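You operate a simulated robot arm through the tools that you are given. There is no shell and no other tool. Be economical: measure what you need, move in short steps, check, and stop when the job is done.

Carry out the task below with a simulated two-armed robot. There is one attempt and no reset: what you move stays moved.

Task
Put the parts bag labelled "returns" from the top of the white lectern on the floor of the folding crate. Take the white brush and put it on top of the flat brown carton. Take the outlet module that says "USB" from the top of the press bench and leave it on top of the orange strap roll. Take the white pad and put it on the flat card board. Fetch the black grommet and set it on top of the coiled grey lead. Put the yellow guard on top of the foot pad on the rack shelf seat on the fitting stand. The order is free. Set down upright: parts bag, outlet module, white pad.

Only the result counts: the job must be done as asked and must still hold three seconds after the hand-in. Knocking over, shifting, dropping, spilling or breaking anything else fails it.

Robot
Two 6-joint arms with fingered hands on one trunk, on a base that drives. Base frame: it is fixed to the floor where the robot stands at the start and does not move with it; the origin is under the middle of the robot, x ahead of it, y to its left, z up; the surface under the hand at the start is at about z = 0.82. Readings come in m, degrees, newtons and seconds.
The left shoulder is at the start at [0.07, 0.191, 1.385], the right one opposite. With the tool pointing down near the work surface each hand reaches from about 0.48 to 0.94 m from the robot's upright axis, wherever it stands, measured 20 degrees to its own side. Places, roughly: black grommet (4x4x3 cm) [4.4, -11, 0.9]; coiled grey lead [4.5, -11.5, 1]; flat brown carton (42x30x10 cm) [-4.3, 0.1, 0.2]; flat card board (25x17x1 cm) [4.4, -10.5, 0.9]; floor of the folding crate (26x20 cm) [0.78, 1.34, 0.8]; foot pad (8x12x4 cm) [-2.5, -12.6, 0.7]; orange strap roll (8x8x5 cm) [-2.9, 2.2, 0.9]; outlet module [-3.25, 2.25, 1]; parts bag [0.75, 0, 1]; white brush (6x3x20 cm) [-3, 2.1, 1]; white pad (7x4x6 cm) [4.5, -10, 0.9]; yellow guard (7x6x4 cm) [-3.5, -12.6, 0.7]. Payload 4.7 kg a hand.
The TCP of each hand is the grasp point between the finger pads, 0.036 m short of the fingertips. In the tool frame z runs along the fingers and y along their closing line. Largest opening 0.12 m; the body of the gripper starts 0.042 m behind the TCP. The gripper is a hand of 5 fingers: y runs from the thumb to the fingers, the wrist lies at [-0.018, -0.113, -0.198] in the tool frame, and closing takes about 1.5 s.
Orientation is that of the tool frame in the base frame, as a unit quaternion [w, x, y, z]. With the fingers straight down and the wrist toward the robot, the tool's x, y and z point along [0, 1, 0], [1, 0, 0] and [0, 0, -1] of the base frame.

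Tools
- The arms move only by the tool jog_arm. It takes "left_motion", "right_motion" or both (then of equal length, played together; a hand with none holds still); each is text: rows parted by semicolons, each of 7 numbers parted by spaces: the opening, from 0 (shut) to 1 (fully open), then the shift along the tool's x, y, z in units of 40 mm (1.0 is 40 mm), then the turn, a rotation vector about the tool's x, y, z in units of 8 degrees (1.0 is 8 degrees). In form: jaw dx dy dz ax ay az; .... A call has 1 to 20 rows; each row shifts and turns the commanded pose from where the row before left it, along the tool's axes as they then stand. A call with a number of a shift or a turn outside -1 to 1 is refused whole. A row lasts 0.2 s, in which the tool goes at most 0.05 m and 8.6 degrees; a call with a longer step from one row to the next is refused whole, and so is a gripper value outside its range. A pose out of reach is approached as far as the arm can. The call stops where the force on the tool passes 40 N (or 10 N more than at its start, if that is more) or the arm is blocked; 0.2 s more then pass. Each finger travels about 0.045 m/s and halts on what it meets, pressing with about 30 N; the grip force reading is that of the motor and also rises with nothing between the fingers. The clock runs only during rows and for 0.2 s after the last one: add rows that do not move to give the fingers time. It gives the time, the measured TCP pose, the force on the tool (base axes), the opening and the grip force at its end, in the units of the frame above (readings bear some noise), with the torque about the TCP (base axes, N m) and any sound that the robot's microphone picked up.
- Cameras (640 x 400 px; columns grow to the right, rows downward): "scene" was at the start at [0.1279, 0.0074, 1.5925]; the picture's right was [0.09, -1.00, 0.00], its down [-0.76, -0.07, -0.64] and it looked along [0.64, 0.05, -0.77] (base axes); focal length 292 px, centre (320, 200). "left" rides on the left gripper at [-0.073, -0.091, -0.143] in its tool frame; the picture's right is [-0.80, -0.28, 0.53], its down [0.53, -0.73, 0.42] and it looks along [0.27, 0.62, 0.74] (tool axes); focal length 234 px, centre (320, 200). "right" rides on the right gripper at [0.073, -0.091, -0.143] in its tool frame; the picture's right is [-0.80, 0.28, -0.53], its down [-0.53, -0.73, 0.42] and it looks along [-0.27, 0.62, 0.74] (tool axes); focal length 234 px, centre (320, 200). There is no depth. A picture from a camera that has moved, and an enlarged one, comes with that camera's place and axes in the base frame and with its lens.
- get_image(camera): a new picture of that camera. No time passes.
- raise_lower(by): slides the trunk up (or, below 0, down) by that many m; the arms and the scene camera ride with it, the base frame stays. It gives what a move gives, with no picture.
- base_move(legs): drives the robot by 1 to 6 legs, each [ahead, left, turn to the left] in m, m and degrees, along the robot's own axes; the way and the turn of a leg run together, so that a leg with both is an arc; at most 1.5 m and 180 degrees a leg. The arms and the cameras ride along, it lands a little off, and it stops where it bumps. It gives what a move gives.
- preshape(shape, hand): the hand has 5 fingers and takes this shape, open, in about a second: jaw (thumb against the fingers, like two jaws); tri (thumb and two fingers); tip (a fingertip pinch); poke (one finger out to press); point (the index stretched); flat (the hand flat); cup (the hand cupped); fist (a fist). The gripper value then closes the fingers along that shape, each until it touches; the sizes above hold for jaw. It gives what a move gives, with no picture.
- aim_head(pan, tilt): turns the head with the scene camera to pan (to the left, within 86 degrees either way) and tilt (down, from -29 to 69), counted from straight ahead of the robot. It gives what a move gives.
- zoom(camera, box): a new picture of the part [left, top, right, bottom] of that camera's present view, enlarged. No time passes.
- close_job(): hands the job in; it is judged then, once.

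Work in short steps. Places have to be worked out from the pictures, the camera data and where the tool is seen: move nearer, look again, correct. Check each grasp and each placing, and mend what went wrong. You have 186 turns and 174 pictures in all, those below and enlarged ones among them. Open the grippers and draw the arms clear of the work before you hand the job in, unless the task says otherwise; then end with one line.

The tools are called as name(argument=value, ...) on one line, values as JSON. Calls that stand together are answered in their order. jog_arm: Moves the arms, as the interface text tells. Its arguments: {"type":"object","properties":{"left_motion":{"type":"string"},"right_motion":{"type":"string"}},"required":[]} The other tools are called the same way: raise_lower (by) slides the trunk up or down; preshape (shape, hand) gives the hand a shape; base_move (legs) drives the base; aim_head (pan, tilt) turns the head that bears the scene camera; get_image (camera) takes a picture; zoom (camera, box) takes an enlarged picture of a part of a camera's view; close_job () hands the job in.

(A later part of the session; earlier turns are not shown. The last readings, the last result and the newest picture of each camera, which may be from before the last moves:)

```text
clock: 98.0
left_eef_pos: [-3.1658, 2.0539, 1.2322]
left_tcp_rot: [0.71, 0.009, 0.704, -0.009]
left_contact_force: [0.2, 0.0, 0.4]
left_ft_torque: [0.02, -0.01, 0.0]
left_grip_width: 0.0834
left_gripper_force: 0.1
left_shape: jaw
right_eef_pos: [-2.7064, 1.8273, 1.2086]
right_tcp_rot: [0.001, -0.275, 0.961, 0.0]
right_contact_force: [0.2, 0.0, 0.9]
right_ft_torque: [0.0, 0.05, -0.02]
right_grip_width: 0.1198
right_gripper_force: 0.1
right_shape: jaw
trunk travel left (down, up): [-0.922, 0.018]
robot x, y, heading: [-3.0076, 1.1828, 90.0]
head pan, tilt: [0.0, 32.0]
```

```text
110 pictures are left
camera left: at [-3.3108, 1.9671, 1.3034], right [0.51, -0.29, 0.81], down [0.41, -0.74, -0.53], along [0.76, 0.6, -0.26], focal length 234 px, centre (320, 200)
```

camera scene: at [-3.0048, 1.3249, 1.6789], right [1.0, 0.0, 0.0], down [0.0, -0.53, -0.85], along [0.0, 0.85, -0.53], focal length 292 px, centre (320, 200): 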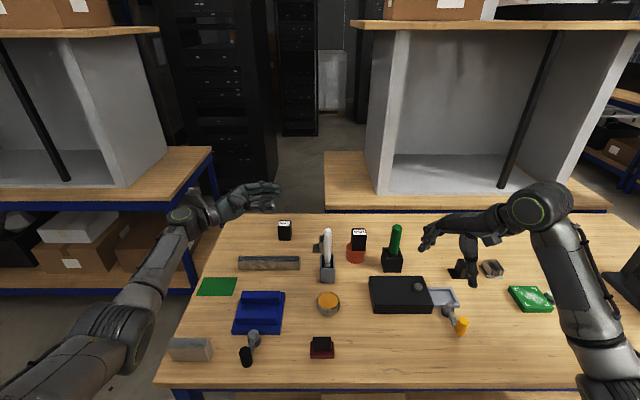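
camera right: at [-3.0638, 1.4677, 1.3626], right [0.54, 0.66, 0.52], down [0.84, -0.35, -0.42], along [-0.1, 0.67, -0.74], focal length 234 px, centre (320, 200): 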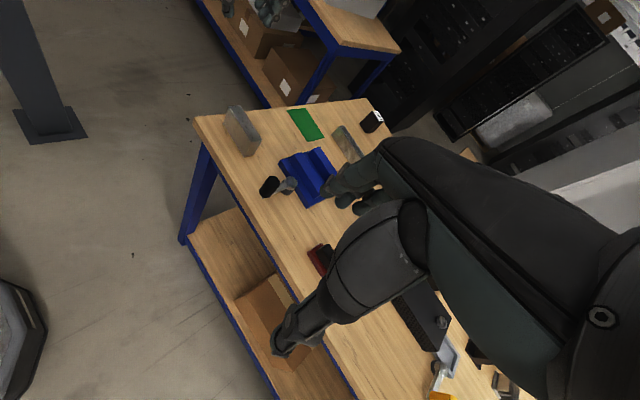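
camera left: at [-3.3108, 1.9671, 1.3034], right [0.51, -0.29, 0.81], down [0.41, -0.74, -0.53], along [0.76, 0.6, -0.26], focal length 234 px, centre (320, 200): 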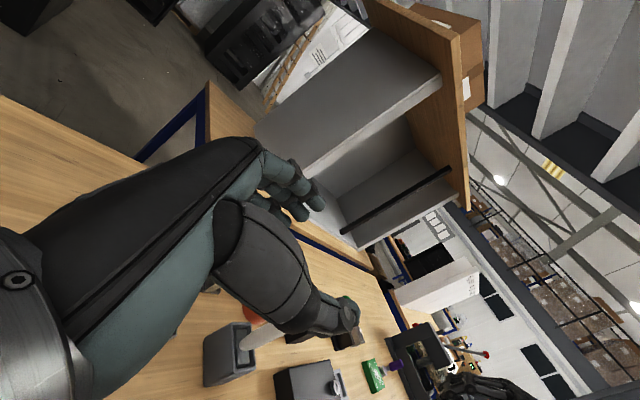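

The hand now points right. I lower it to z≈1.055, still left of the brush.

jog_arm(left_motion="0.7 0.88 0.02 0 0 0 0;0.7 0.88 0.02 0 0 0 0;0.7 0.88 0.02 0 0 0 0;0.7 0.88 0.02 0 0 0 0;0.7 0.88 0.02 0 0 0 0;0.7 0 0 0 0 0 0")

zoom(camera="scene", box=[200, 180, 440, 340])

get_image(camera="left")

```text
clock: 99.3
left_eef_pos: [-3.1607, 2.0224, 1.0848]
left_tcp_rot: [0.71, 0.01, 0.704, -0.009]
left_contact_force: [0.5, -0.4, -0.2]
left_ft_torque: [0.01, -0.03, -0.02]
left_grip_width: 0.0839
left_gripper_force: 0.0
left_shape: jaw
left hand out of reach, approached as far as the arm can: row 3, 4, 5
right_eef_pos: [-2.7081, 1.8267, 1.2102]
right_tcp_rot: [-0.001, -0.275, 0.961, 0.0]
right_contact_force: [0.1, -0.5, -0.1]
right_ft_torque: [0.01, -0.01, 0.01]
right_grip_width: 0.1197
right_gripper_force: 0.0
right_shape: jaw
trunk travel left (down, up): [-0.922, 0.018]
robot x, y, heading: [-3.0087, 1.1835, 90.2]
head pan, tilt: [0.0, 32.0]
```

```text
2.50 times, centred on (320, 260) of scene
camera zoom: at [-3.0048, 1.325, 1.6789], right [1.0, 0.0, 0.0], down [0.0, -0.53, -0.85], along [0.0, 0.85, -0.53], focal length 729 px, centre (320, 50)
```

zoom: 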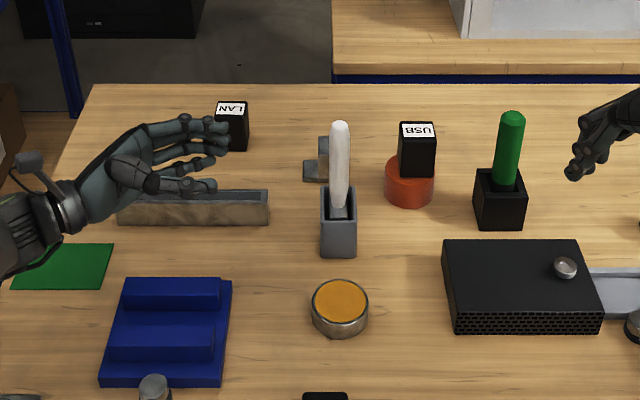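

```text
108 pictures are left
camera left: at [-3.3065, 1.9335, 1.1559], right [0.51, -0.29, 0.81], down [0.41, -0.74, -0.53], along [0.76, 0.6, -0.26], focal length 234 px, centre (320, 200)
```

left: 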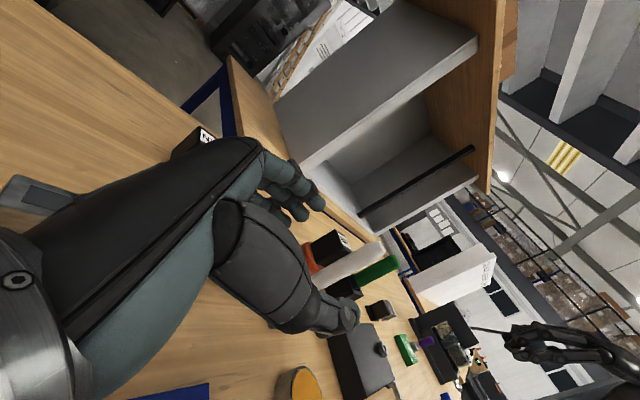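

Reach limit again. I lower the trunk 0.03 and nudge the base ahead 0.035.

base_move(legs=[[0.035, 0, 0]])

raise_lower(by=-0.03)

zoom(camera="scene", box=[200, 180, 440, 340])

```text
clock: 100.2
left_eef_pos: [-3.1607, 2.0495, 1.0908]
left_tcp_rot: [0.709, 0.013, 0.705, -0.007]
left_contact_force: [0.4, -1.8, 1.3]
left_ft_torque: [-0.03, 0.06, 0.11]
left_grip_width: 0.0837
left_gripper_force: 0.1
left_shape: jaw
right_eef_pos: [-2.7083, 1.8531, 1.2146]
right_tcp_rot: [0.002, -0.276, 0.961, 0.003]
right_contact_force: [1.2, -0.9, 0.6]
right_ft_torque: [0.09, -0.02, 0.04]
right_grip_width: 0.1196
right_gripper_force: 0.1
right_shape: jaw
trunk travel left (down, up): [-0.922, 0.018]
robot x, y, heading: [-3.0061, 1.2197, 89.8]
head pan, tilt: [0.0, 32.0]
```

```text
clock: 101.0
left_eef_pos: [-3.1612, 2.056, 1.0545]
left_tcp_rot: [0.709, 0.01, 0.705, -0.008]
left_contact_force: [-0.1, 0.3, 0.3]
left_ft_torque: [-0.03, 0.0, -0.03]
left_grip_width: 0.0836
left_gripper_force: 0.0
left_shape: jaw
right_eef_pos: [-2.7081, 1.8607, 1.179]
right_tcp_rot: [0.0, -0.275, 0.961, 0.0]
right_contact_force: [0.5, -0.4, -1.3]
right_ft_torque: [0.0, 0.03, 0.0]
right_grip_width: 0.1198
right_gripper_force: 0.0
right_shape: jaw
trunk travel left (down, up): [-0.892, 0.048]
robot x, y, heading: [-3.0044, 1.2199, 89.9]
head pan, tilt: [0.0, 32.0]
```

```text
2.50 times, centred on (320, 260) of scene
camera zoom: at [-3.0048, 1.359, 1.6489], right [1.0, 0.0, 0.0], down [0.0, -0.53, -0.85], along [0.0, 0.85, -0.53], focal length 729 px, centre (320, 50)
```

zoom: 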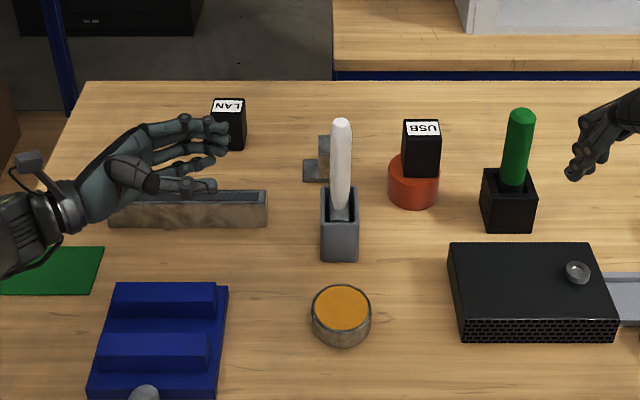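

Height and depth match the handle. I advance right onto the handle with a wider opening.

jog_arm(left_motion="0.85 0 0.03 0.8 0 0 0;0.85 0 0.03 0.9 0 0 0;0.85 0 0.03 0.9 0 0 0;0.85 0 0.02 0.9 0 0 0;0.85 0 0 0 0 0 0")

zoom(camera="scene", box=[240, 200, 400, 310])

get_image(camera="left")

```text
clock: 102.2
left_eef_pos: [-3.0227, 2.0582, 1.0538]
left_tcp_rot: [0.711, 0.011, 0.703, -0.009]
left_contact_force: [-0.1, 0.6, 0.9]
left_ft_torque: [-0.01, -0.04, 0.0]
left_grip_width: 0.1018
left_gripper_force: 0.0
left_shape: jaw
left hand out of reach, approached as far as the arm can: row 2
right_eef_pos: [-2.7078, 1.8613, 1.1785]
right_tcp_rot: [0.002, -0.276, 0.961, -0.001]
right_contact_force: [-0.2, 0.8, 0.0]
right_ft_torque: [0.01, 0.02, 0.03]
right_grip_width: 0.1196
right_gripper_force: 0.0
right_shape: jaw
trunk travel left (down, up): [-0.892, 0.048]
robot x, y, heading: [-3.0039, 1.2192, 89.8]
head pan, tilt: [0.0, 32.0]
```

```text
3.64 times, centred on (320, 255) of scene
camera zoom: at [-3.0057, 1.3589, 1.6489], right [1.0, 0.0, 0.0], down [0.0, -0.53, -0.85], along [0.0, 0.85, -0.53], focal length 1060 px, centre (320, 0)
```

zoom: 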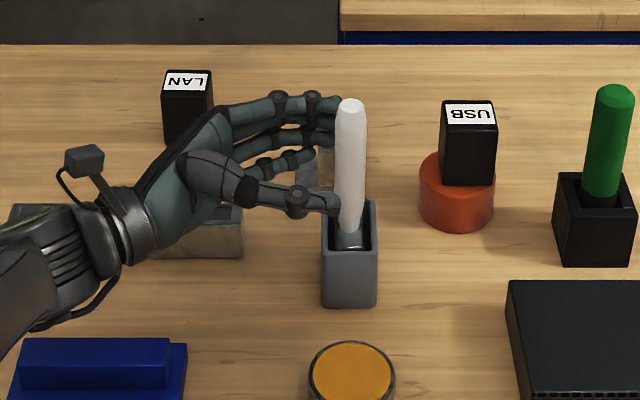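

```text
105 pictures are left
camera left: at [-3.1694, 1.9705, 1.1251], right [0.51, -0.3, 0.81], down [0.41, -0.74, -0.53], along [0.76, 0.6, -0.26], focal length 234 px, centre (320, 200)
```

left: 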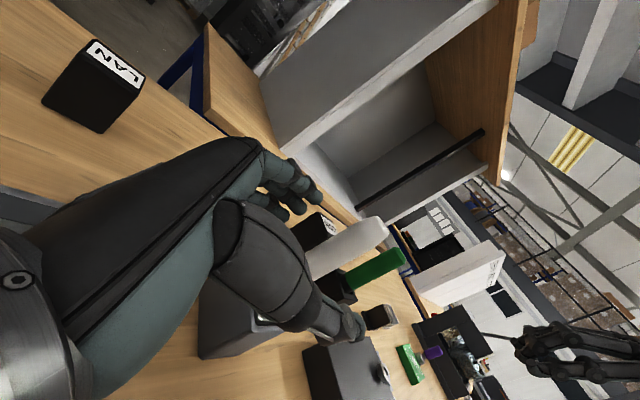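

About 4 cm to go; the handle is between thumb and fingers. I advance 42 mm.

jog_arm(left_motion="0.85 0 0 0.4 0 0 0;0.85 0 0 0.4 0 0 0;0.85 0 0 0.25 0 0 0;0.85 0 0 0 0 0 0")

zoom(camera="scene", box=[240, 200, 400, 310])

```text
clock: 103.2
left_eef_pos: [-2.9785, 2.0575, 1.0552]
left_tcp_rot: [0.709, 0.009, 0.705, -0.007]
left_contact_force: [-0.4, 0.5, -0.6]
left_ft_torque: [-0.03, 0.02, 0.01]
left_grip_width: 0.1019
left_gripper_force: 0.1
left_shape: jaw
right_eef_pos: [-2.7083, 1.8604, 1.1798]
right_tcp_rot: [0.0, -0.276, 0.961, 0.001]
right_contact_force: [-0.7, 0.1, 1.0]
right_ft_torque: [-0.01, 0.0, -0.01]
right_grip_width: 0.1197
right_gripper_force: 0.1
right_shape: jaw
trunk travel left (down, up): [-0.892, 0.048]
robot x, y, heading: [-3.0049, 1.2186, 89.8]
head pan, tilt: [0.0, 32.0]
```

```text
3.64 times, centred on (320, 255) of scene
camera zoom: at [-3.0044, 1.3587, 1.6489], right [1.0, 0.0, 0.0], down [0.0, -0.53, -0.85], along [0.0, 0.85, -0.53], focal length 1060 px, centre (320, 0)
```

zoom: 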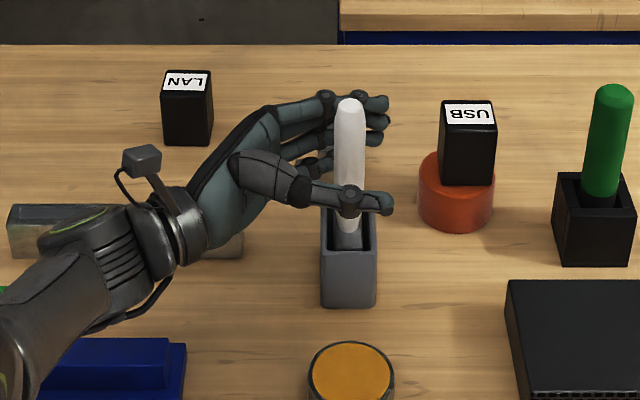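

Close on the handle.

jog_arm(left_motion="0 0 0 0 0 0 0;0 0 0 0 0 0 0;0 0 0 0 0 0 0;0 0 0 0 0 0 0;0 0 0 0 0 0 0;0 0 0 0 0 0 0;0 0 0 0 0 0 0;0 0 0 0 0 0 0")

zoom(camera="scene", box=[240, 200, 400, 310])

```text
clock: 105.0
left_eef_pos: [-2.9802, 2.0585, 1.056]
left_tcp_rot: [0.709, 0.009, 0.705, -0.007]
left_contact_force: [0.4, 1.4, 0.9]
left_ft_torque: [0.18, 0.01, 0.02]
left_grip_width: 0.0068
left_gripper_force: 30.1
left_shape: jaw
right_eef_pos: [-2.7077, 1.8592, 1.1795]
right_tcp_rot: [0.001, -0.276, 0.961, 0.0]
right_contact_force: [-1.3, 0.2, -0.3]
right_ft_torque: [-0.03, 0.01, 0.03]
right_grip_width: 0.1198
right_gripper_force: 0.1
right_shape: jaw
trunk travel left (down, up): [-0.892, 0.048]
robot x, y, heading: [-3.0065, 1.219, 90.0]
head pan, tilt: [0.0, 32.0]
```

```text
3.64 times, centred on (320, 255) of scene
camera zoom: at [-3.0048, 1.3588, 1.6489], right [1.0, 0.0, 0.0], down [0.0, -0.53, -0.85], along [0.0, 0.85, -0.53], focal length 1060 px, centre (320, 0)
```

zoom: 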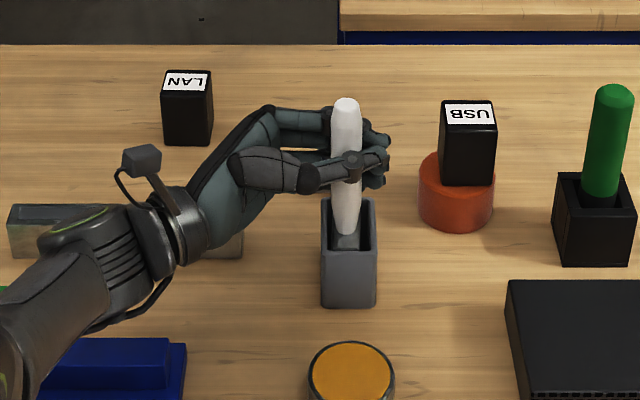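

Gripped at 6.8 mm (a flat handle). I lift 5 cm and look.

jog_arm(left_motion="0 -0.2 0 0 0 0 0;0 -0.4 0 0 0 0 0;0 -0.6 0 0 0 0 0;0 0 0 0 0 0 0")

zoom(camera="scene", box=[240, 200, 400, 310])

```text
clock: 106.0
left_eef_pos: [-2.9768, 2.0763, 1.0938]
left_tcp_rot: [0.709, 0.01, 0.705, -0.009]
left_contact_force: [0.3, -0.1, -1.3]
left_ft_torque: [-0.08, -0.01, 0.0]
left_grip_width: 0.0071
left_gripper_force: 29.5
left_shape: jaw
left hand out of reach, approached as far as the arm can: row 2, 3
right_eef_pos: [-2.7072, 1.8607, 1.1797]
right_tcp_rot: [0.001, -0.275, 0.961, 0.0]
right_contact_force: [0.0, -0.3, 0.3]
right_ft_torque: [0.01, 0.0, -0.02]
right_grip_width: 0.1196
right_gripper_force: 0.0
right_shape: jaw
trunk travel left (down, up): [-0.892, 0.048]
robot x, y, heading: [-3.008, 1.2148, 89.9]
head pan, tilt: [0.0, 32.0]
```

```text
3.64 times, centred on (320, 255) of scene
camera zoom: at [-3.0048, 1.3586, 1.6489], right [1.0, 0.0, 0.0], down [0.0, -0.53, -0.85], along [0.0, 0.85, -0.53], focal length 1060 px, centre (320, 0)
```

zoom: 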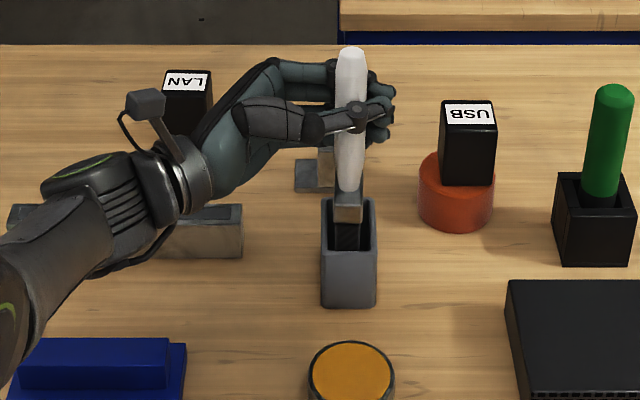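

The arm drifts at its inner limit, so I lift the rest with the trunk.

raise_lower(by=0.047)

zoom(camera="scene", box=[240, 200, 400, 310])

```text
clock: 106.8
left_eef_pos: [-2.9777, 2.0759, 1.1383]
left_tcp_rot: [0.71, 0.011, 0.704, -0.009]
left_contact_force: [0.8, 0.8, -0.5]
left_ft_torque: [0.0, -0.04, -0.02]
left_grip_width: 0.0071
left_gripper_force: 29.9
left_shape: jaw
right_eef_pos: [-2.7082, 1.8602, 1.2258]
right_tcp_rot: [0.001, -0.276, 0.961, 0.0]
right_contact_force: [0.4, -0.5, 0.2]
right_ft_torque: [0.04, 0.02, 0.06]
right_grip_width: 0.1198
right_gripper_force: 0.0
right_shape: jaw
trunk travel left (down, up): [-0.939, 0.001]
robot x, y, heading: [-3.0066, 1.2202, 89.9]
head pan, tilt: [0.0, 32.0]
```

```text
3.64 times, centred on (320, 255) of scene
camera zoom: at [-3.0046, 1.3596, 1.6958], right [1.0, 0.0, 0.0], down [0.0, -0.53, -0.85], along [0.0, 0.85, -0.53], focal length 1060 px, centre (320, 0)
```

zoom: 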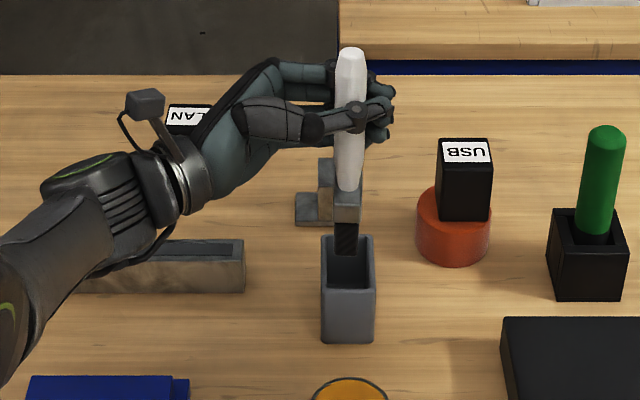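

The brush bottom is just about clear of the holder's rim. I lift 3 cm more.

jog_arm(left_motion="0 -0.4 0 0 0 0 0;0 -0.5 0 0 0 0 0;0 0 0 0 0 0 0")

zoom(camera="scene", box=[240, 200, 400, 310])

```text
clock: 107.6
left_eef_pos: [-2.9753, 2.0907, 1.1677]
left_tcp_rot: [0.71, 0.011, 0.704, -0.009]
left_contact_force: [-0.5, 0.7, -0.8]
left_ft_torque: [-0.01, 0.01, 0.04]
left_grip_width: 0.0073
left_gripper_force: 30.0
left_shape: jaw
left hand out of reach, approached as far as the arm can: row 1, 2
right_eef_pos: [-2.7076, 1.8611, 1.2259]
right_tcp_rot: [-0.001, -0.276, 0.961, 0.0]
right_contact_force: [0.4, -0.4, 0.2]
right_ft_torque: [0.01, 0.01, 0.02]
right_grip_width: 0.1197
right_gripper_force: 0.0
right_shape: jaw
trunk travel left (down, up): [-0.939, 0.001]
robot x, y, heading: [-3.0052, 1.219, 89.9]
head pan, tilt: [0.0, 32.0]
```

```text
3.64 times, centred on (320, 255) of scene
camera zoom: at [-3.0049, 1.3592, 1.6958], right [1.0, 0.0, 0.0], down [0.0, -0.53, -0.85], along [0.0, 0.85, -0.53], focal length 1060 px, centre (320, 0)
```

zoom: 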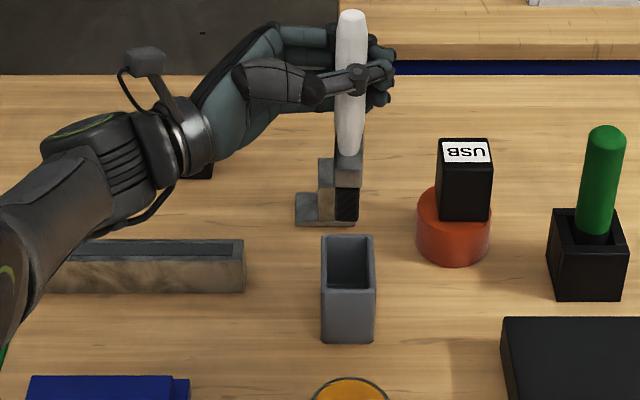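

The brush is free. I back off, slide right into the open and turn to face the middle bench, to find the flat carton.

base_move(legs=[[-0.2, 0, 0], [0, -0.6, 0], [-0.5, -0.5, 0], [0, 0, 90]])

aim_head(pan=0, tilt=25)

get_image(camera="scene")

```text
clock: 119.8
left_eef_pos: [-2.7724, 0.5401, 1.1686]
left_tcp_rot: [0.512, -0.486, 0.51, 0.492]
left_contact_force: [0.3, -0.9, -0.4]
left_ft_torque: [-0.01, 0.0, 0.03]
left_grip_width: 0.0069
left_gripper_force: 29.9
left_shape: jaw
right_eef_pos: [-2.5404, 0.8049, 1.2273]
right_tcp_rot: [-0.001, 0.871, -0.491, 0.0]
right_contact_force: [-1.1, 0.6, 0.1]
right_ft_torque: [0.03, 0.02, -0.04]
right_grip_width: 0.1196
right_gripper_force: 0.0
right_shape: jaw
trunk travel left (down, up): [-0.939, 0.001]
robot x, y, heading: [-1.8984, 0.494, 179.3]
head pan, tilt: [0.0, 32.0]
```

```text
clock: 120.5
left_eef_pos: [-2.7723, 0.5405, 1.1691]
left_tcp_rot: [0.513, -0.486, 0.508, 0.492]
left_contact_force: [0.9, 0.3, -0.1]
left_ft_torque: [-0.01, -0.01, 0.01]
left_grip_width: 0.0071
left_gripper_force: 30.2
left_shape: jaw
right_eef_pos: [-2.5384, 0.8046, 1.2267]
right_tcp_rot: [0.0, 0.871, -0.492, -0.001]
right_contact_force: [-0.1, -0.7, 0.7]
right_ft_torque: [-0.02, -0.02, 0.01]
right_grip_width: 0.1198
right_gripper_force: 0.0
right_shape: jaw
trunk travel left (down, up): [-0.939, 0.001]
robot x, y, heading: [-1.9003, 0.5, 179.2]
head pan, tilt: [0.0, 25.0]
```

```text
99 pictures are left
camera scene: at [-2.043, 0.5002, 1.7069], right [0.02, 1.0, 0.0], down [0.42, -0.01, -0.91], along [-0.91, 0.01, -0.42], focal length 292 px, centre (320, 200)
```

scene: 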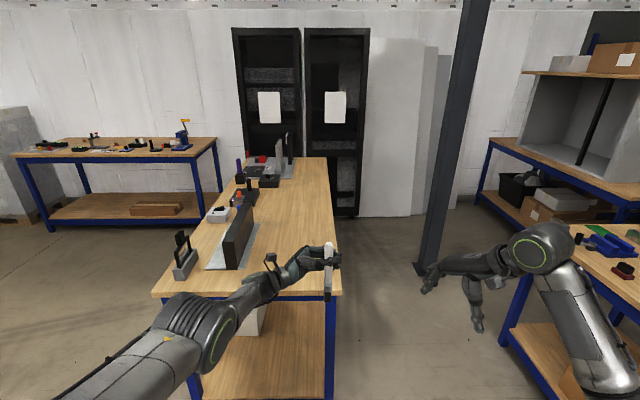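

The carton must be on the middle bench's lower shelf (bench x −2.95…−4.78, y −0.14…0.59). I drive round to its south side and look under it.

base_move(legs=[[-0.1, 0.9, 0], [0, 0.85, 0], [1.0, 0, 0], [1.0, 0, 0.8], [0, 0, -90]])

aim_head(pan=10, tilt=40)

get_image(camera="scene")

```text
clock: 142.9
left_eef_pos: [-3.7151, -0.2885, 1.1693]
left_tcp_rot: [0.709, 0.04, 0.703, -0.037]
left_contact_force: [-0.3, -0.7, -0.8]
left_ft_torque: [0.0, 0.03, 0.0]
left_grip_width: 0.0069
left_gripper_force: 29.7
left_shape: jaw
right_eef_pos: [-3.4669, -0.5393, 1.2271]
right_tcp_rot: [0.002, -0.236, 0.972, 0.001]
right_contact_force: [1.2, -0.5, 0.5]
right_ft_torque: [-0.01, 0.01, 0.02]
right_grip_width: 0.1196
right_gripper_force: 0.0
right_shape: jaw
trunk travel left (down, up): [-0.939, 0.001]
robot x, y, heading: [-3.8149, -1.1601, 85.3]
head pan, tilt: [0.0, 25.0]
```

```text
clock: 143.7
left_eef_pos: [-3.715, -0.2905, 1.1676]
left_tcp_rot: [0.709, 0.039, 0.704, -0.038]
left_contact_force: [-0.6, -0.2, -0.6]
left_ft_torque: [-0.06, 0.0, 0.02]
left_grip_width: 0.0069
left_gripper_force: 30.0
left_shape: jaw
right_eef_pos: [-3.4667, -0.5402, 1.2258]
right_tcp_rot: [0.0, -0.237, 0.971, 0.001]
right_contact_force: [-1.1, -0.1, -0.7]
right_ft_torque: [0.01, -0.02, 0.05]
right_grip_width: 0.1198
right_gripper_force: 0.1
right_shape: jaw
trunk travel left (down, up): [-0.939, 0.001]
robot x, y, heading: [-3.8107, -1.157, 85.3]
head pan, tilt: [10.0, 40.0]
```

```text
98 pictures are left
camera scene: at [-3.8185, -1.0209, 1.6837], right [1.0, 0.09, 0.0], down [0.06, -0.64, -0.77], along [-0.07, 0.76, -0.64], focal length 292 px, centre (320, 200)
```

scene: 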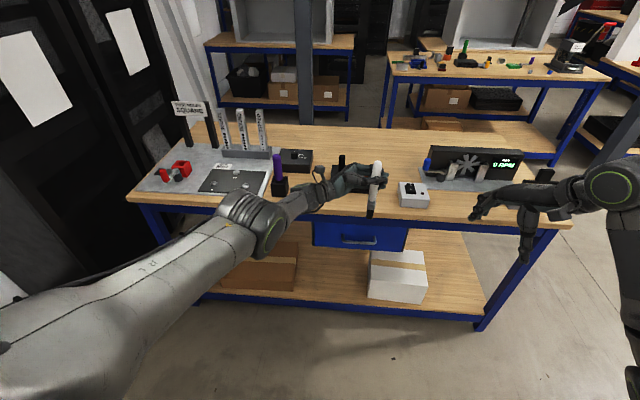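

The carton is on the lower shelf near x≈-4.25. I back off slightly, lower the trunk and look again under the bench.

base_move(legs=[[-0.12, 0.2, 4.7]])

raise_lower(by=-0.6)

aim_head(pan=5, tilt=32)

get_image(camera="scene")

```text
clock: 145.4
left_eef_pos: [-3.9787, -0.3924, 1.1678]
left_tcp_rot: [0.71, 0.013, 0.704, -0.013]
left_contact_force: [0.5, 0.6, -2.0]
left_ft_torque: [-0.01, 0.0, -0.02]
left_grip_width: 0.0066
left_gripper_force: 29.9
left_shape: jaw
right_eef_pos: [-3.7121, -0.6244, 1.2241]
right_tcp_rot: [0.0, -0.271, 0.963, -0.002]
right_contact_force: [0.9, -0.1, 0.9]
right_ft_torque: [0.0, 0.03, -0.01]
right_grip_width: 0.1197
right_gripper_force: 0.0
right_shape: jaw
trunk travel left (down, up): [-0.939, 0.001]
robot x, y, heading: [-4.0147, -1.2631, 89.5]
head pan, tilt: [10.0, 40.0]
```

```text
refused: -0.6 is not a number from -0.4 to 0.4
```

```text
clock: 146.1
left_eef_pos: [-3.98, -0.3924, 1.1687]
left_tcp_rot: [0.71, 0.014, 0.704, -0.013]
left_contact_force: [1.3, 0.6, -1.0]
left_ft_torque: [-0.03, 0.03, -0.01]
left_grip_width: 0.007
left_gripper_force: 30.2
left_shape: jaw
right_eef_pos: [-3.7149, -0.6246, 1.2253]
right_tcp_rot: [0.001, -0.272, 0.962, 0.0]
right_contact_force: [-0.5, -0.6, 0.6]
right_ft_torque: [-0.02, 0.01, 0.01]
right_grip_width: 0.1195
right_gripper_force: 0.0
right_shape: jaw
trunk travel left (down, up): [-0.939, 0.001]
robot x, y, heading: [-4.0158, -1.2653, 89.6]
head pan, tilt: [5.0, 32.0]
```

```text
97 pictures are left
camera scene: at [-4.0237, -1.1253, 1.6958], right [1.0, 0.08, 0.0], down [0.04, -0.53, -0.85], along [-0.07, 0.84, -0.53], focal length 292 px, centre (320, 200)
```

scene: 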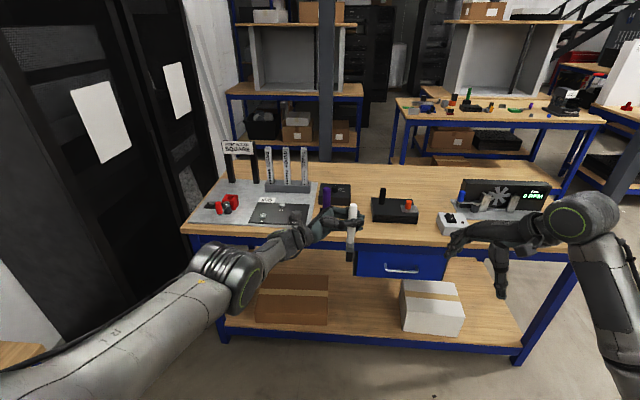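

I zoom in on the carton to judge its size.

zoom(camera="scene", box=[200, 220, 480, 370])

raise_lower(by=-0.4)

aim_head(pan=10, tilt=25)

get_image(camera="scene")

```text
2.29 times, centred on (340, 295) of scene
camera zoom: at [-4.0237, -1.1253, 1.6958], right [1.0, 0.08, 0.0], down [0.04, -0.53, -0.85], along [-0.07, 0.84, -0.53], focal length 666 px, centre (274, -17)
```

zoom: 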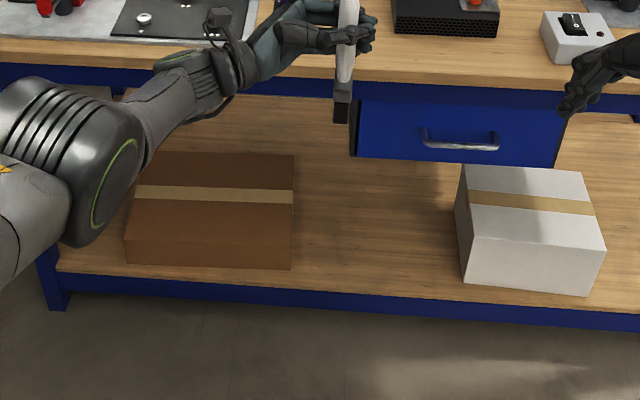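

```text
clock: 149.9
left_eef_pos: [-3.9799, -0.3939, 0.7678]
left_tcp_rot: [0.71, 0.014, 0.704, -0.012]
left_contact_force: [-0.3, 0.6, -0.8]
left_ft_torque: [-0.01, 0.01, 0.0]
left_grip_width: 0.0068
left_gripper_force: 30.1
left_shape: jaw
right_eef_pos: [-3.7147, -0.6258, 0.827]
right_tcp_rot: [0.001, -0.272, 0.962, 0.0]
right_contact_force: [-0.1, -0.1, -0.3]
right_ft_torque: [-0.03, 0.02, 0.01]
right_grip_width: 0.1194
right_gripper_force: 0.1
right_shape: jaw
trunk travel left (down, up): [-0.539, 0.401]
robot x, y, heading: [-4.0177, -1.2684, 89.2]
head pan, tilt: [5.0, 32.0]
```

```text
clock: 150.6
left_eef_pos: [-3.9803, -0.3928, 0.7691]
left_tcp_rot: [0.71, 0.014, 0.704, -0.012]
left_contact_force: [0.5, 0.0, -0.4]
left_ft_torque: [0.0, 0.03, 0.02]
left_grip_width: 0.0069
left_gripper_force: 30.3
left_shape: jaw
right_eef_pos: [-3.7147, -0.6251, 0.8264]
right_tcp_rot: [0.001, -0.272, 0.962, 0.0]
right_contact_force: [-0.6, -0.7, -0.8]
right_ft_torque: [0.01, -0.01, 0.02]
right_grip_width: 0.1198
right_gripper_force: 0.0
right_shape: jaw
trunk travel left (down, up): [-0.539, 0.401]
robot x, y, heading: [-4.0161, -1.2644, 89.5]
head pan, tilt: [10.0, 25.0]
```

```text
95 pictures are left
camera scene: at [-4.0318, -1.1238, 1.3069], right [0.99, 0.17, 0.0], down [0.07, -0.42, -0.91], along [-0.15, 0.89, -0.42], focal length 292 px, centre (320, 200)
```

scene: 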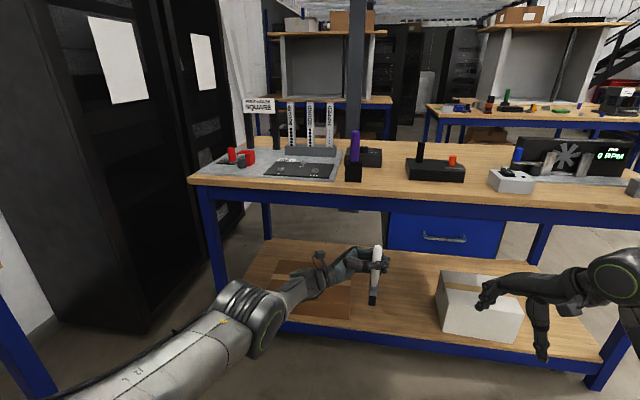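

The flat carton spans x −4.49…−4.07, y −0.10…0.20, top z≈0.31. Out here I turn the left hand to point down (brush becomes level), and draw the right hand back.

jog_arm(left_motion="0 0 0 0 0 0.94 0;0 0 0 0 0 0.94 0;0 0 0 0 0 0.94 0;0 0 0 0 0 0.94 0;0 0 0 0 0 0.94 0;0 0 0 0 0 0.94 0;0 0 0 0 0 0.94 0;0 0 0 0 0 0.94 0;0 0 0 0 0 0.94 0;0 0 0 0 0 0.94 0;0 0 0 0 0 0.94 0;0 0 0 0 0 0.94 0;0 0 0 0 0 0 0", right_motion="1 0 -0.6 0 0 0 0;1 0 -0.6 0 0 0 0;1 0 -0.6 0 0 0 0;1 0 -0.6 0 0 0 0;1 0 -0.6 0 0 0 0;1 0 0 0 0 0 0;1 0 0 0 0 0 0;1 0 0 0 0 0 0;1 0 0 0 0 0 0;1 0 0 0 0 0 0;1 0 0 0 0 0 0;1 0 0 0 0 0 0;1 0 0 0 0 0 0")

get_image(camera="scene")

```text
clock: 153.4
left_eef_pos: [-3.9866, -0.363, 0.7567]
left_tcp_rot: [0.002, 0.018, 1.0, 0.001]
left_contact_force: [0.1, 0.8, -1.2]
left_ft_torque: [-0.02, -0.05, -0.01]
left_grip_width: 0.007
left_gripper_force: 30.7
left_shape: jaw
left hand out of reach, approached as far as the arm can: row 1, 2, 3, 4, 5, 6, 10, 11, 12
right_eef_pos: [-3.6542, -0.729, 0.8279]
right_tcp_rot: [0.0, -0.272, 0.962, 0.0]
right_contact_force: [0.6, 0.5, -0.2]
right_ft_torque: [0.0, 0.0, 0.0]
right_grip_width: 0.1197
right_gripper_force: 0.0
right_shape: jaw
trunk travel left (down, up): [-0.539, 0.401]
robot x, y, heading: [-4.0182, -1.2646, 89.4]
head pan, tilt: [10.0, 25.0]
```

```text
94 pictures are left
camera scene: at [-4.0323, -1.1235, 1.3069], right [0.99, 0.17, 0.0], down [0.07, -0.42, -0.91], along [-0.15, 0.89, -0.42], focal length 292 px, centre (320, 200)
```

scene: 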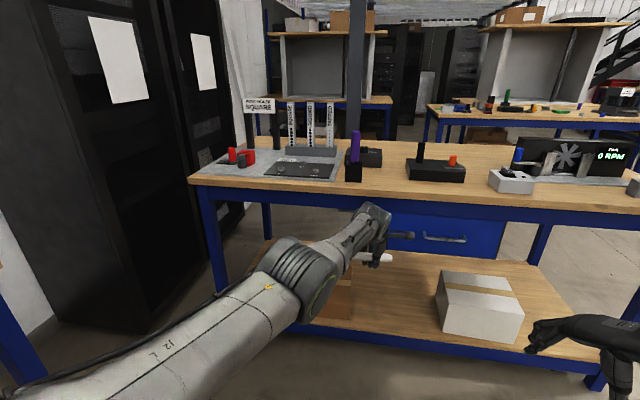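

Brush is level. I bring the arm in a little, then lower the trunk 0.33.

jog_arm(left_motion="0 0.5 -0.5 0 0 0 0;0 0.5 -0.5 0 0 0 0;0 0.5 -0.5 0 0 0 0;0 0.5 -0.5 0 0 0 0;0 0.4 -0.5 0 0 0 0;0 0 0 0 0 0 0")

raise_lower(by=-0.32)

get_image(camera="scene")

```text
clock: 154.8
left_eef_pos: [-4.0869, -0.4597, 0.7581]
left_tcp_rot: [0.001, 0.018, 1.0, 0.001]
left_contact_force: [-0.3, -0.6, -1.3]
left_ft_torque: [0.02, -0.06, -0.02]
left_grip_width: 0.0066
left_gripper_force: 30.1
left_shape: jaw
right_eef_pos: [-3.6542, -0.7291, 0.8281]
right_tcp_rot: [0.001, -0.272, 0.962, 0.001]
right_contact_force: [0.1, -0.7, -0.1]
right_ft_torque: [0.03, 0.01, -0.01]
right_grip_width: 0.1196
right_gripper_force: 0.1
right_shape: jaw
trunk travel left (down, up): [-0.539, 0.401]
robot x, y, heading: [-4.0179, -1.2668, 89.7]
head pan, tilt: [10.0, 25.0]
```

```text
clock: 158.0
left_eef_pos: [-4.0882, -0.4591, 0.4383]
left_tcp_rot: [0.002, 0.018, 1.0, 0.001]
left_contact_force: [0.4, -1.1, -1.3]
left_ft_torque: [0.0, -0.02, -0.03]
left_grip_width: 0.0067
left_gripper_force: 29.8
left_shape: jaw
right_eef_pos: [-3.6542, -0.7293, 0.5088]
right_tcp_rot: [0.001, -0.272, 0.962, 0.0]
right_contact_force: [-0.4, 0.3, -0.4]
right_ft_torque: [-0.01, 0.0, -0.02]
right_grip_width: 0.1198
right_gripper_force: 0.1
right_shape: jaw
trunk travel left (down, up): [-0.219, 0.721]
robot x, y, heading: [-4.0184, -1.2664, 89.4]
head pan, tilt: [10.0, 25.0]
```

```text
93 pictures are left
camera scene: at [-4.0319, -1.1242, 0.9871], right [0.99, 0.17, 0.0], down [0.07, -0.42, -0.91], along [-0.15, 0.89, -0.42], focal length 292 px, centre (320, 200)
```

scene: 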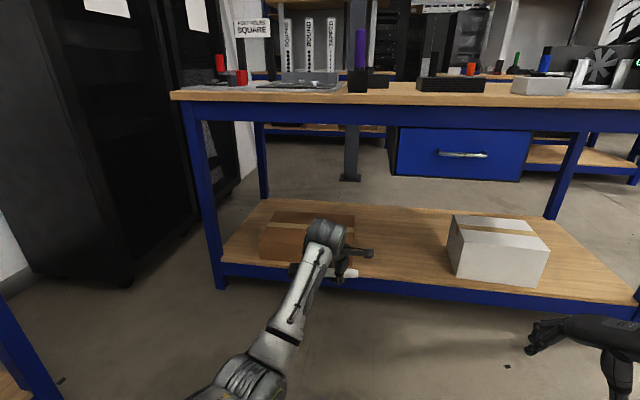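

I slide left 0.145 and drive forward under the bench, first partway.

base_move(legs=[[0, 0.145, 0.5], [0.3, 0, 0]])

get_image(camera="scene")

get_image(camera="left")

```text
clock: 161.0
left_eef_pos: [-4.2357, -0.1562, 0.4377]
left_tcp_rot: [0.002, 0.016, 1.0, 0.001]
left_contact_force: [-0.6, -0.7, -0.9]
left_ft_torque: [0.01, -0.12, 0.0]
left_grip_width: 0.0066
left_gripper_force: 30.0
left_shape: jaw
right_eef_pos: [-3.8021, -0.4228, 0.5072]
right_tcp_rot: [0.0, -0.273, 0.962, -0.001]
right_contact_force: [-0.2, 0.2, 0.2]
right_ft_torque: [0.01, -0.01, -0.02]
right_grip_width: 0.1199
right_gripper_force: 0.1
right_shape: jaw
trunk travel left (down, up): [-0.219, 0.721]
robot x, y, heading: [-4.1633, -0.9623, 89.9]
head pan, tilt: [10.0, 25.0]
```

```text
92 pictures are left
camera scene: at [-4.1781, -0.8209, 0.9869], right [0.99, 0.17, 0.0], down [0.07, -0.42, -0.91], along [-0.15, 0.89, -0.42], focal length 292 px, centre (320, 200)
```

scene: 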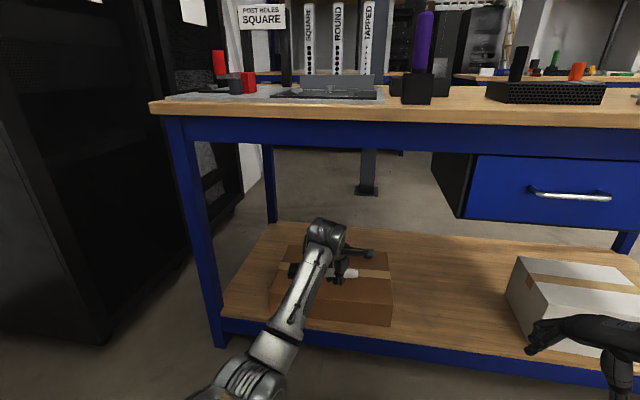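

```text
91 pictures are left
camera left: at [-4.167, -0.2512, 0.5819], right [0.8, -0.3, -0.52], down [-0.55, -0.71, -0.43], along [-0.24, 0.63, -0.74], focal length 234 px, centre (320, 200)
```

left: 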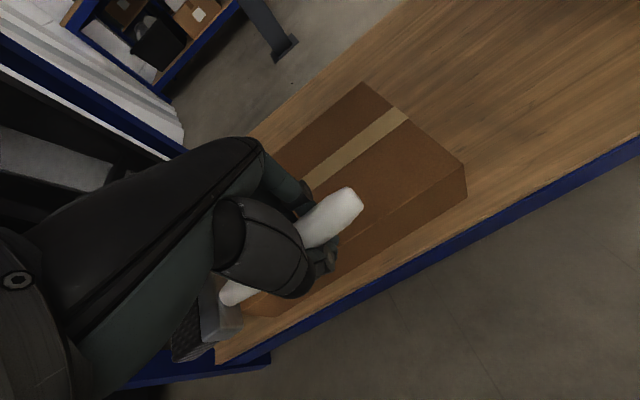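

Carton's near right corner is at about [-4.075, -0.10, 0.31]. I drive 0.18 further in.

base_move(legs=[[0.18, 0, 0]])

get_image(camera="scene")

get_image(camera="left")

```text
clock: 162.5
left_eef_pos: [-4.2366, 0.0233, 0.4391]
left_tcp_rot: [0.002, 0.016, 1.0, 0.0]
left_contact_force: [-0.4, -0.8, -0.8]
left_ft_torque: [0.01, -0.06, -0.02]
left_grip_width: 0.0067
left_gripper_force: 30.3
left_shape: jaw
right_eef_pos: [-3.804, -0.2431, 0.5062]
right_tcp_rot: [0.001, -0.275, 0.961, -0.001]
right_contact_force: [0.9, -0.2, -0.9]
right_ft_torque: [0.01, 0.01, 0.0]
right_grip_width: 0.1196
right_gripper_force: 0.1
right_shape: jaw
trunk travel left (down, up): [-0.219, 0.721]
robot x, y, heading: [-4.1632, -0.7835, 90.0]
head pan, tilt: [10.0, 25.0]
```

```text
90 pictures are left
camera scene: at [-4.1781, -0.6411, 0.9869], right [0.98, 0.17, 0.0], down [0.07, -0.42, -0.91], along [-0.16, 0.89, -0.42], focal length 292 px, centre (320, 200)
```

scene: 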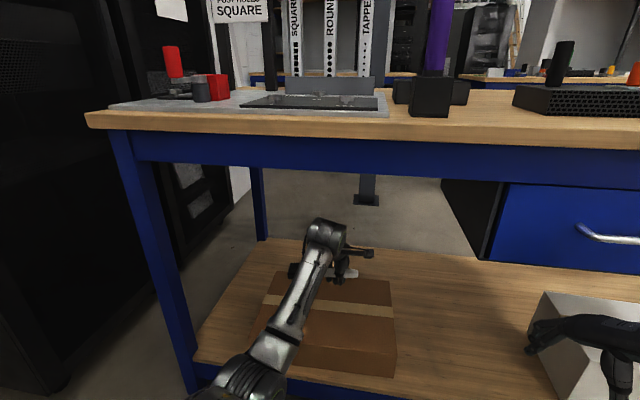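

```text
89 pictures are left
camera left: at [-4.168, -0.0713, 0.5818], right [0.8, -0.3, -0.52], down [-0.55, -0.72, -0.43], along [-0.24, 0.63, -0.74], focal length 234 px, centre (320, 200)
```

left: 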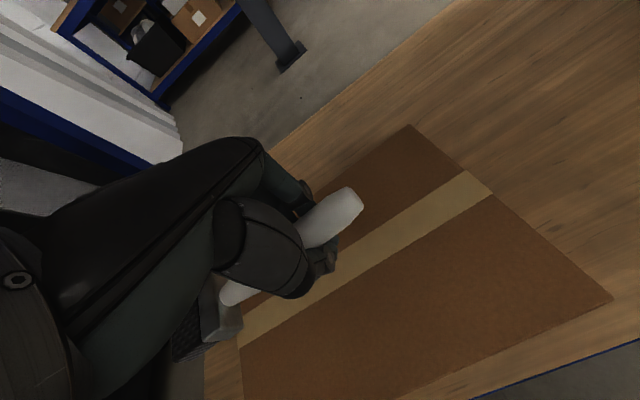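

Over the carton's middle. I lower 7 cm, then slower until contact.

jog_arm(left_motion="0 0 0 0.6 0 0 0;0 0 0 0.6 0 0 0;0 0 0 0.5 0 0 0;0 0 0 0 0 0 0")

get_image(camera="left")

zoom(camera="scene", box=[220, 210, 420, 390])

```text
clock: 163.5
left_eef_pos: [-4.2385, 0.0233, 0.371]
left_tcp_rot: [0.001, 0.015, 1.0, 0.001]
left_contact_force: [-0.5, -0.4, -0.7]
left_ft_torque: [0.02, -0.08, 0.05]
left_grip_width: 0.0064
left_gripper_force: 29.9
left_shape: jaw
right_eef_pos: [-3.8037, -0.2427, 0.5072]
right_tcp_rot: [0.001, -0.275, 0.961, 0.001]
right_contact_force: [-0.4, -0.3, 1.1]
right_ft_torque: [0.0, 0.0, 0.01]
right_grip_width: 0.1198
right_gripper_force: 0.2
right_shape: jaw
trunk travel left (down, up): [-0.219, 0.721]
robot x, y, heading: [-4.1634, -0.7837, 89.8]
head pan, tilt: [10.0, 25.0]
```

```text
88 pictures are left
camera left: at [-4.1687, -0.071, 0.5134], right [0.8, -0.3, -0.52], down [-0.55, -0.72, -0.43], along [-0.24, 0.63, -0.74], focal length 234 px, centre (320, 200)
```

left: 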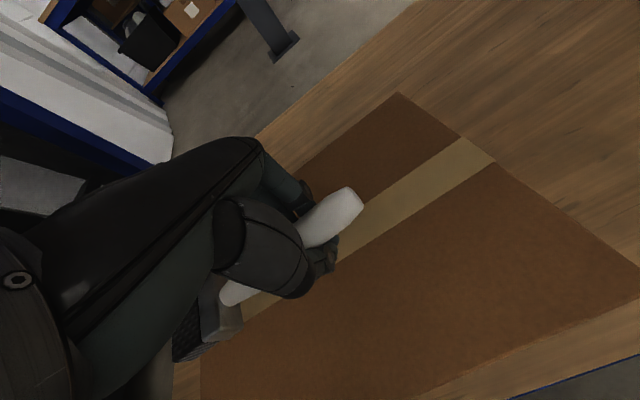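

```text
2.22 times, centred on (320, 300) of scene
camera zoom: at [-4.1781, -0.6412, 0.987], right [0.98, 0.17, 0.0], down [0.07, -0.42, -0.91], along [-0.16, 0.89, -0.42], focal length 648 px, centre (320, -22)
```

zoom: 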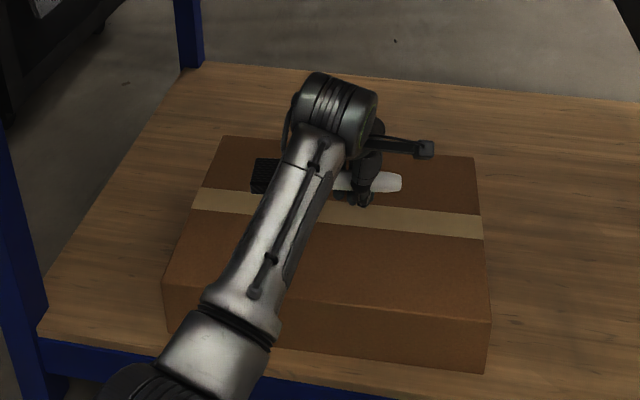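

Good alignment; brush is level. I lower in small steps to contact.

jog_arm(left_motion="0 0 0 0.2 0 0 0;0 0 0 0.2 0 0 0;0 0 0 0.1 0 0 0;0 0 0 0 0 0 0")

```text
clock: 164.5
left_eef_pos: [-4.2369, 0.0238, 0.35]
left_tcp_rot: [0.001, 0.015, 1.0, 0.001]
left_contact_force: [0.6, 0.2, -0.7]
left_ft_torque: [0.02, -0.05, -0.02]
left_grip_width: 0.0067
left_gripper_force: 29.8
left_shape: jaw
right_eef_pos: [-3.8027, -0.243, 0.5062]
right_tcp_rot: [0.001, -0.275, 0.961, -0.001]
right_contact_force: [-1.0, -0.2, 0.6]
right_ft_torque: [0.04, 0.01, 0.01]
right_grip_width: 0.1197
right_gripper_force: 0.0
right_shape: jaw
trunk travel left (down, up): [-0.219, 0.721]
robot x, y, heading: [-4.1624, -0.7821, 89.9]
head pan, tilt: [10.0, 25.0]
```

jog_arm(left_motion="0 0 0 0.1 0 0 0;0 0 0 0.1 0 0 0;0 0 0 0 0 0 0")

zoom(camera="scene", box=[280, 240, 380, 320])

```text
clock: 165.3
left_eef_pos: [-4.2369, 0.0233, 0.3425]
left_tcp_rot: [0.002, 0.014, 1.0, 0.001]
left_contact_force: [0.7, -0.3, -0.2]
left_ft_torque: [-0.03, -0.05, 0.01]
left_grip_width: 0.0066
left_gripper_force: 29.8
left_shape: jaw
right_eef_pos: [-3.8042, -0.2443, 0.5081]
right_tcp_rot: [0.0, -0.274, 0.962, 0.0]
right_contact_force: [0.2, -0.1, -0.1]
right_ft_torque: [0.0, 0.04, -0.01]
right_grip_width: 0.1196
right_gripper_force: 0.1
right_shape: jaw
trunk travel left (down, up): [-0.219, 0.721]
robot x, y, heading: [-4.1604, -0.7837, 90.0]
head pan, tilt: [10.0, 25.0]
```

```text
5.00 times, centred on (330, 280) of scene
camera zoom: at [-4.1781, -0.6413, 0.987], right [0.98, 0.17, 0.0], down [0.07, -0.42, -0.91], along [-0.16, 0.89, -0.42], focal length 1457 px, centre (270, -200)
```

zoom: 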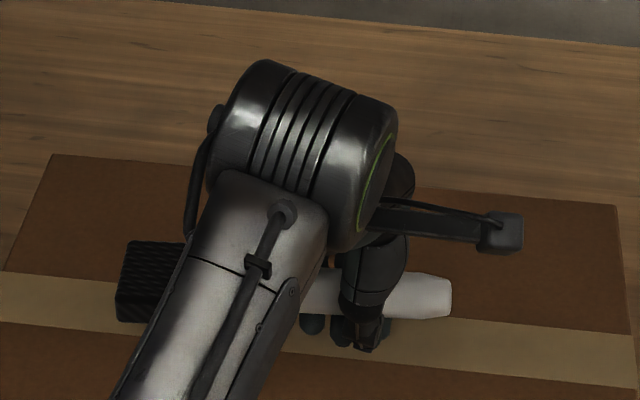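

jog_arm(left_motion="0 0 0 0.1 0 0 0;0 0 0 0.1 0 0 0;0 0 0 0 0 0 0")

```text
clock: 166.1
left_eef_pos: [-4.2372, 0.0231, 0.3325]
left_tcp_rot: [0.002, 0.015, 1.0, 0.001]
left_contact_force: [0.2, -0.2, -0.9]
left_ft_torque: [0.02, -0.08, -0.01]
left_grip_width: 0.0067
left_gripper_force: 29.5
left_shape: jaw
right_eef_pos: [-3.8026, -0.2434, 0.5071]
right_tcp_rot: [0.001, -0.274, 0.962, 0.001]
right_contact_force: [-0.5, -0.1, -0.5]
right_ft_torque: [-0.01, 0.01, 0.02]
right_grip_width: 0.1199
right_gripper_force: 0.0
right_shape: jaw
trunk travel left (down, up): [-0.219, 0.721]
robot x, y, heading: [-4.1632, -0.7854, 89.9]
head pan, tilt: [10.0, 25.0]
```

jog_arm(left_motion="0 0 0 0.1 0 0 0;0 0 0 0.1 0 0 0;0 0 0 0 0 0 0")

```text
clock: 166.9
left_eef_pos: [-4.2362, 0.0234, 0.3245]
left_tcp_rot: [0.001, 0.015, 1.0, 0.001]
left_contact_force: [-0.5, 0.2, -1.0]
left_ft_torque: [0.03, -0.04, -0.03]
left_grip_width: 0.0068
left_gripper_force: 30.1
left_shape: jaw
right_eef_pos: [-3.8021, -0.2434, 0.5056]
right_tcp_rot: [0.001, -0.275, 0.961, 0.0]
right_contact_force: [0.4, -0.4, -1.1]
right_ft_torque: [-0.02, 0.0, 0.0]
right_grip_width: 0.1198
right_gripper_force: 0.1
right_shape: jaw
trunk travel left (down, up): [-0.219, 0.721]
robot x, y, heading: [-4.1595, -0.7809, 89.7]
head pan, tilt: [10.0, 25.0]
```

jog_arm(left_motion="0 0 0 0.1 0 0 0;0 0 0 0.1 0 0 0;0 0 0 0 0 0 0")

get_image(camera="left")

```text
clock: 167.7
left_eef_pos: [-4.237, 0.0236, 0.3171]
left_tcp_rot: [0.002, 0.015, 1.0, 0.0]
left_contact_force: [-0.1, -0.9, -0.6]
left_ft_torque: [0.03, -0.06, 0.02]
left_grip_width: 0.0067
left_gripper_force: 29.7
left_shape: jaw
right_eef_pos: [-3.8033, -0.2429, 0.507]
right_tcp_rot: [0.001, -0.275, 0.962, 0.0]
right_contact_force: [-0.4, -0.8, 0.1]
right_ft_torque: [-0.02, -0.01, -0.04]
right_grip_width: 0.1197
right_gripper_force: 0.1
right_shape: jaw
trunk travel left (down, up): [-0.219, 0.721]
robot x, y, heading: [-4.1608, -0.7828, 89.9]
head pan, tilt: [10.0, 25.0]
```

```text
85 pictures are left
camera left: at [-4.1676, -0.071, 0.4606], right [0.8, -0.3, -0.52], down [-0.55, -0.72, -0.43], along [-0.24, 0.63, -0.74], focal length 234 px, centre (320, 200)
```

left: 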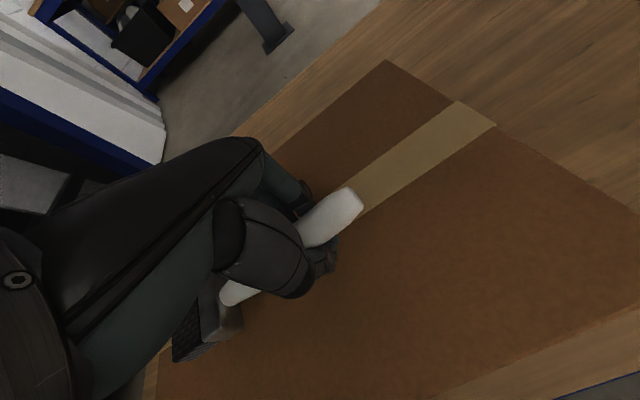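

Re-triangulating puts the carton top at z≈0.275; I keep lowering.

jog_arm(left_motion="0 0 0 0.1 0 0 0;0 0 0 0.1 0 0 0;0 0 0 0.1 0 0 0;0 0 0 0 0 0 0")

```text
clock: 168.7
left_eef_pos: [-4.2379, 0.024, 0.3132]
left_tcp_rot: [0.002, 0.014, 1.0, 0.008]
left_contact_force: [-1.0, 3.6, 27.4]
left_ft_torque: [0.22, -0.37, 0.0]
left_grip_width: 0.0073
left_gripper_force: 29.6
left_shape: jaw
right_eef_pos: [-3.8035, -0.244, 0.51]
right_tcp_rot: [0.001, -0.276, 0.961, 0.001]
right_contact_force: [-0.1, -0.6, 0.7]
right_ft_torque: [0.0, -0.01, -0.01]
right_grip_width: 0.1194
right_gripper_force: 0.0
right_shape: jaw
trunk travel left (down, up): [-0.219, 0.721]
robot x, y, heading: [-4.1693, -0.7837, 89.9]
head pan, tilt: [10.0, 25.0]
```

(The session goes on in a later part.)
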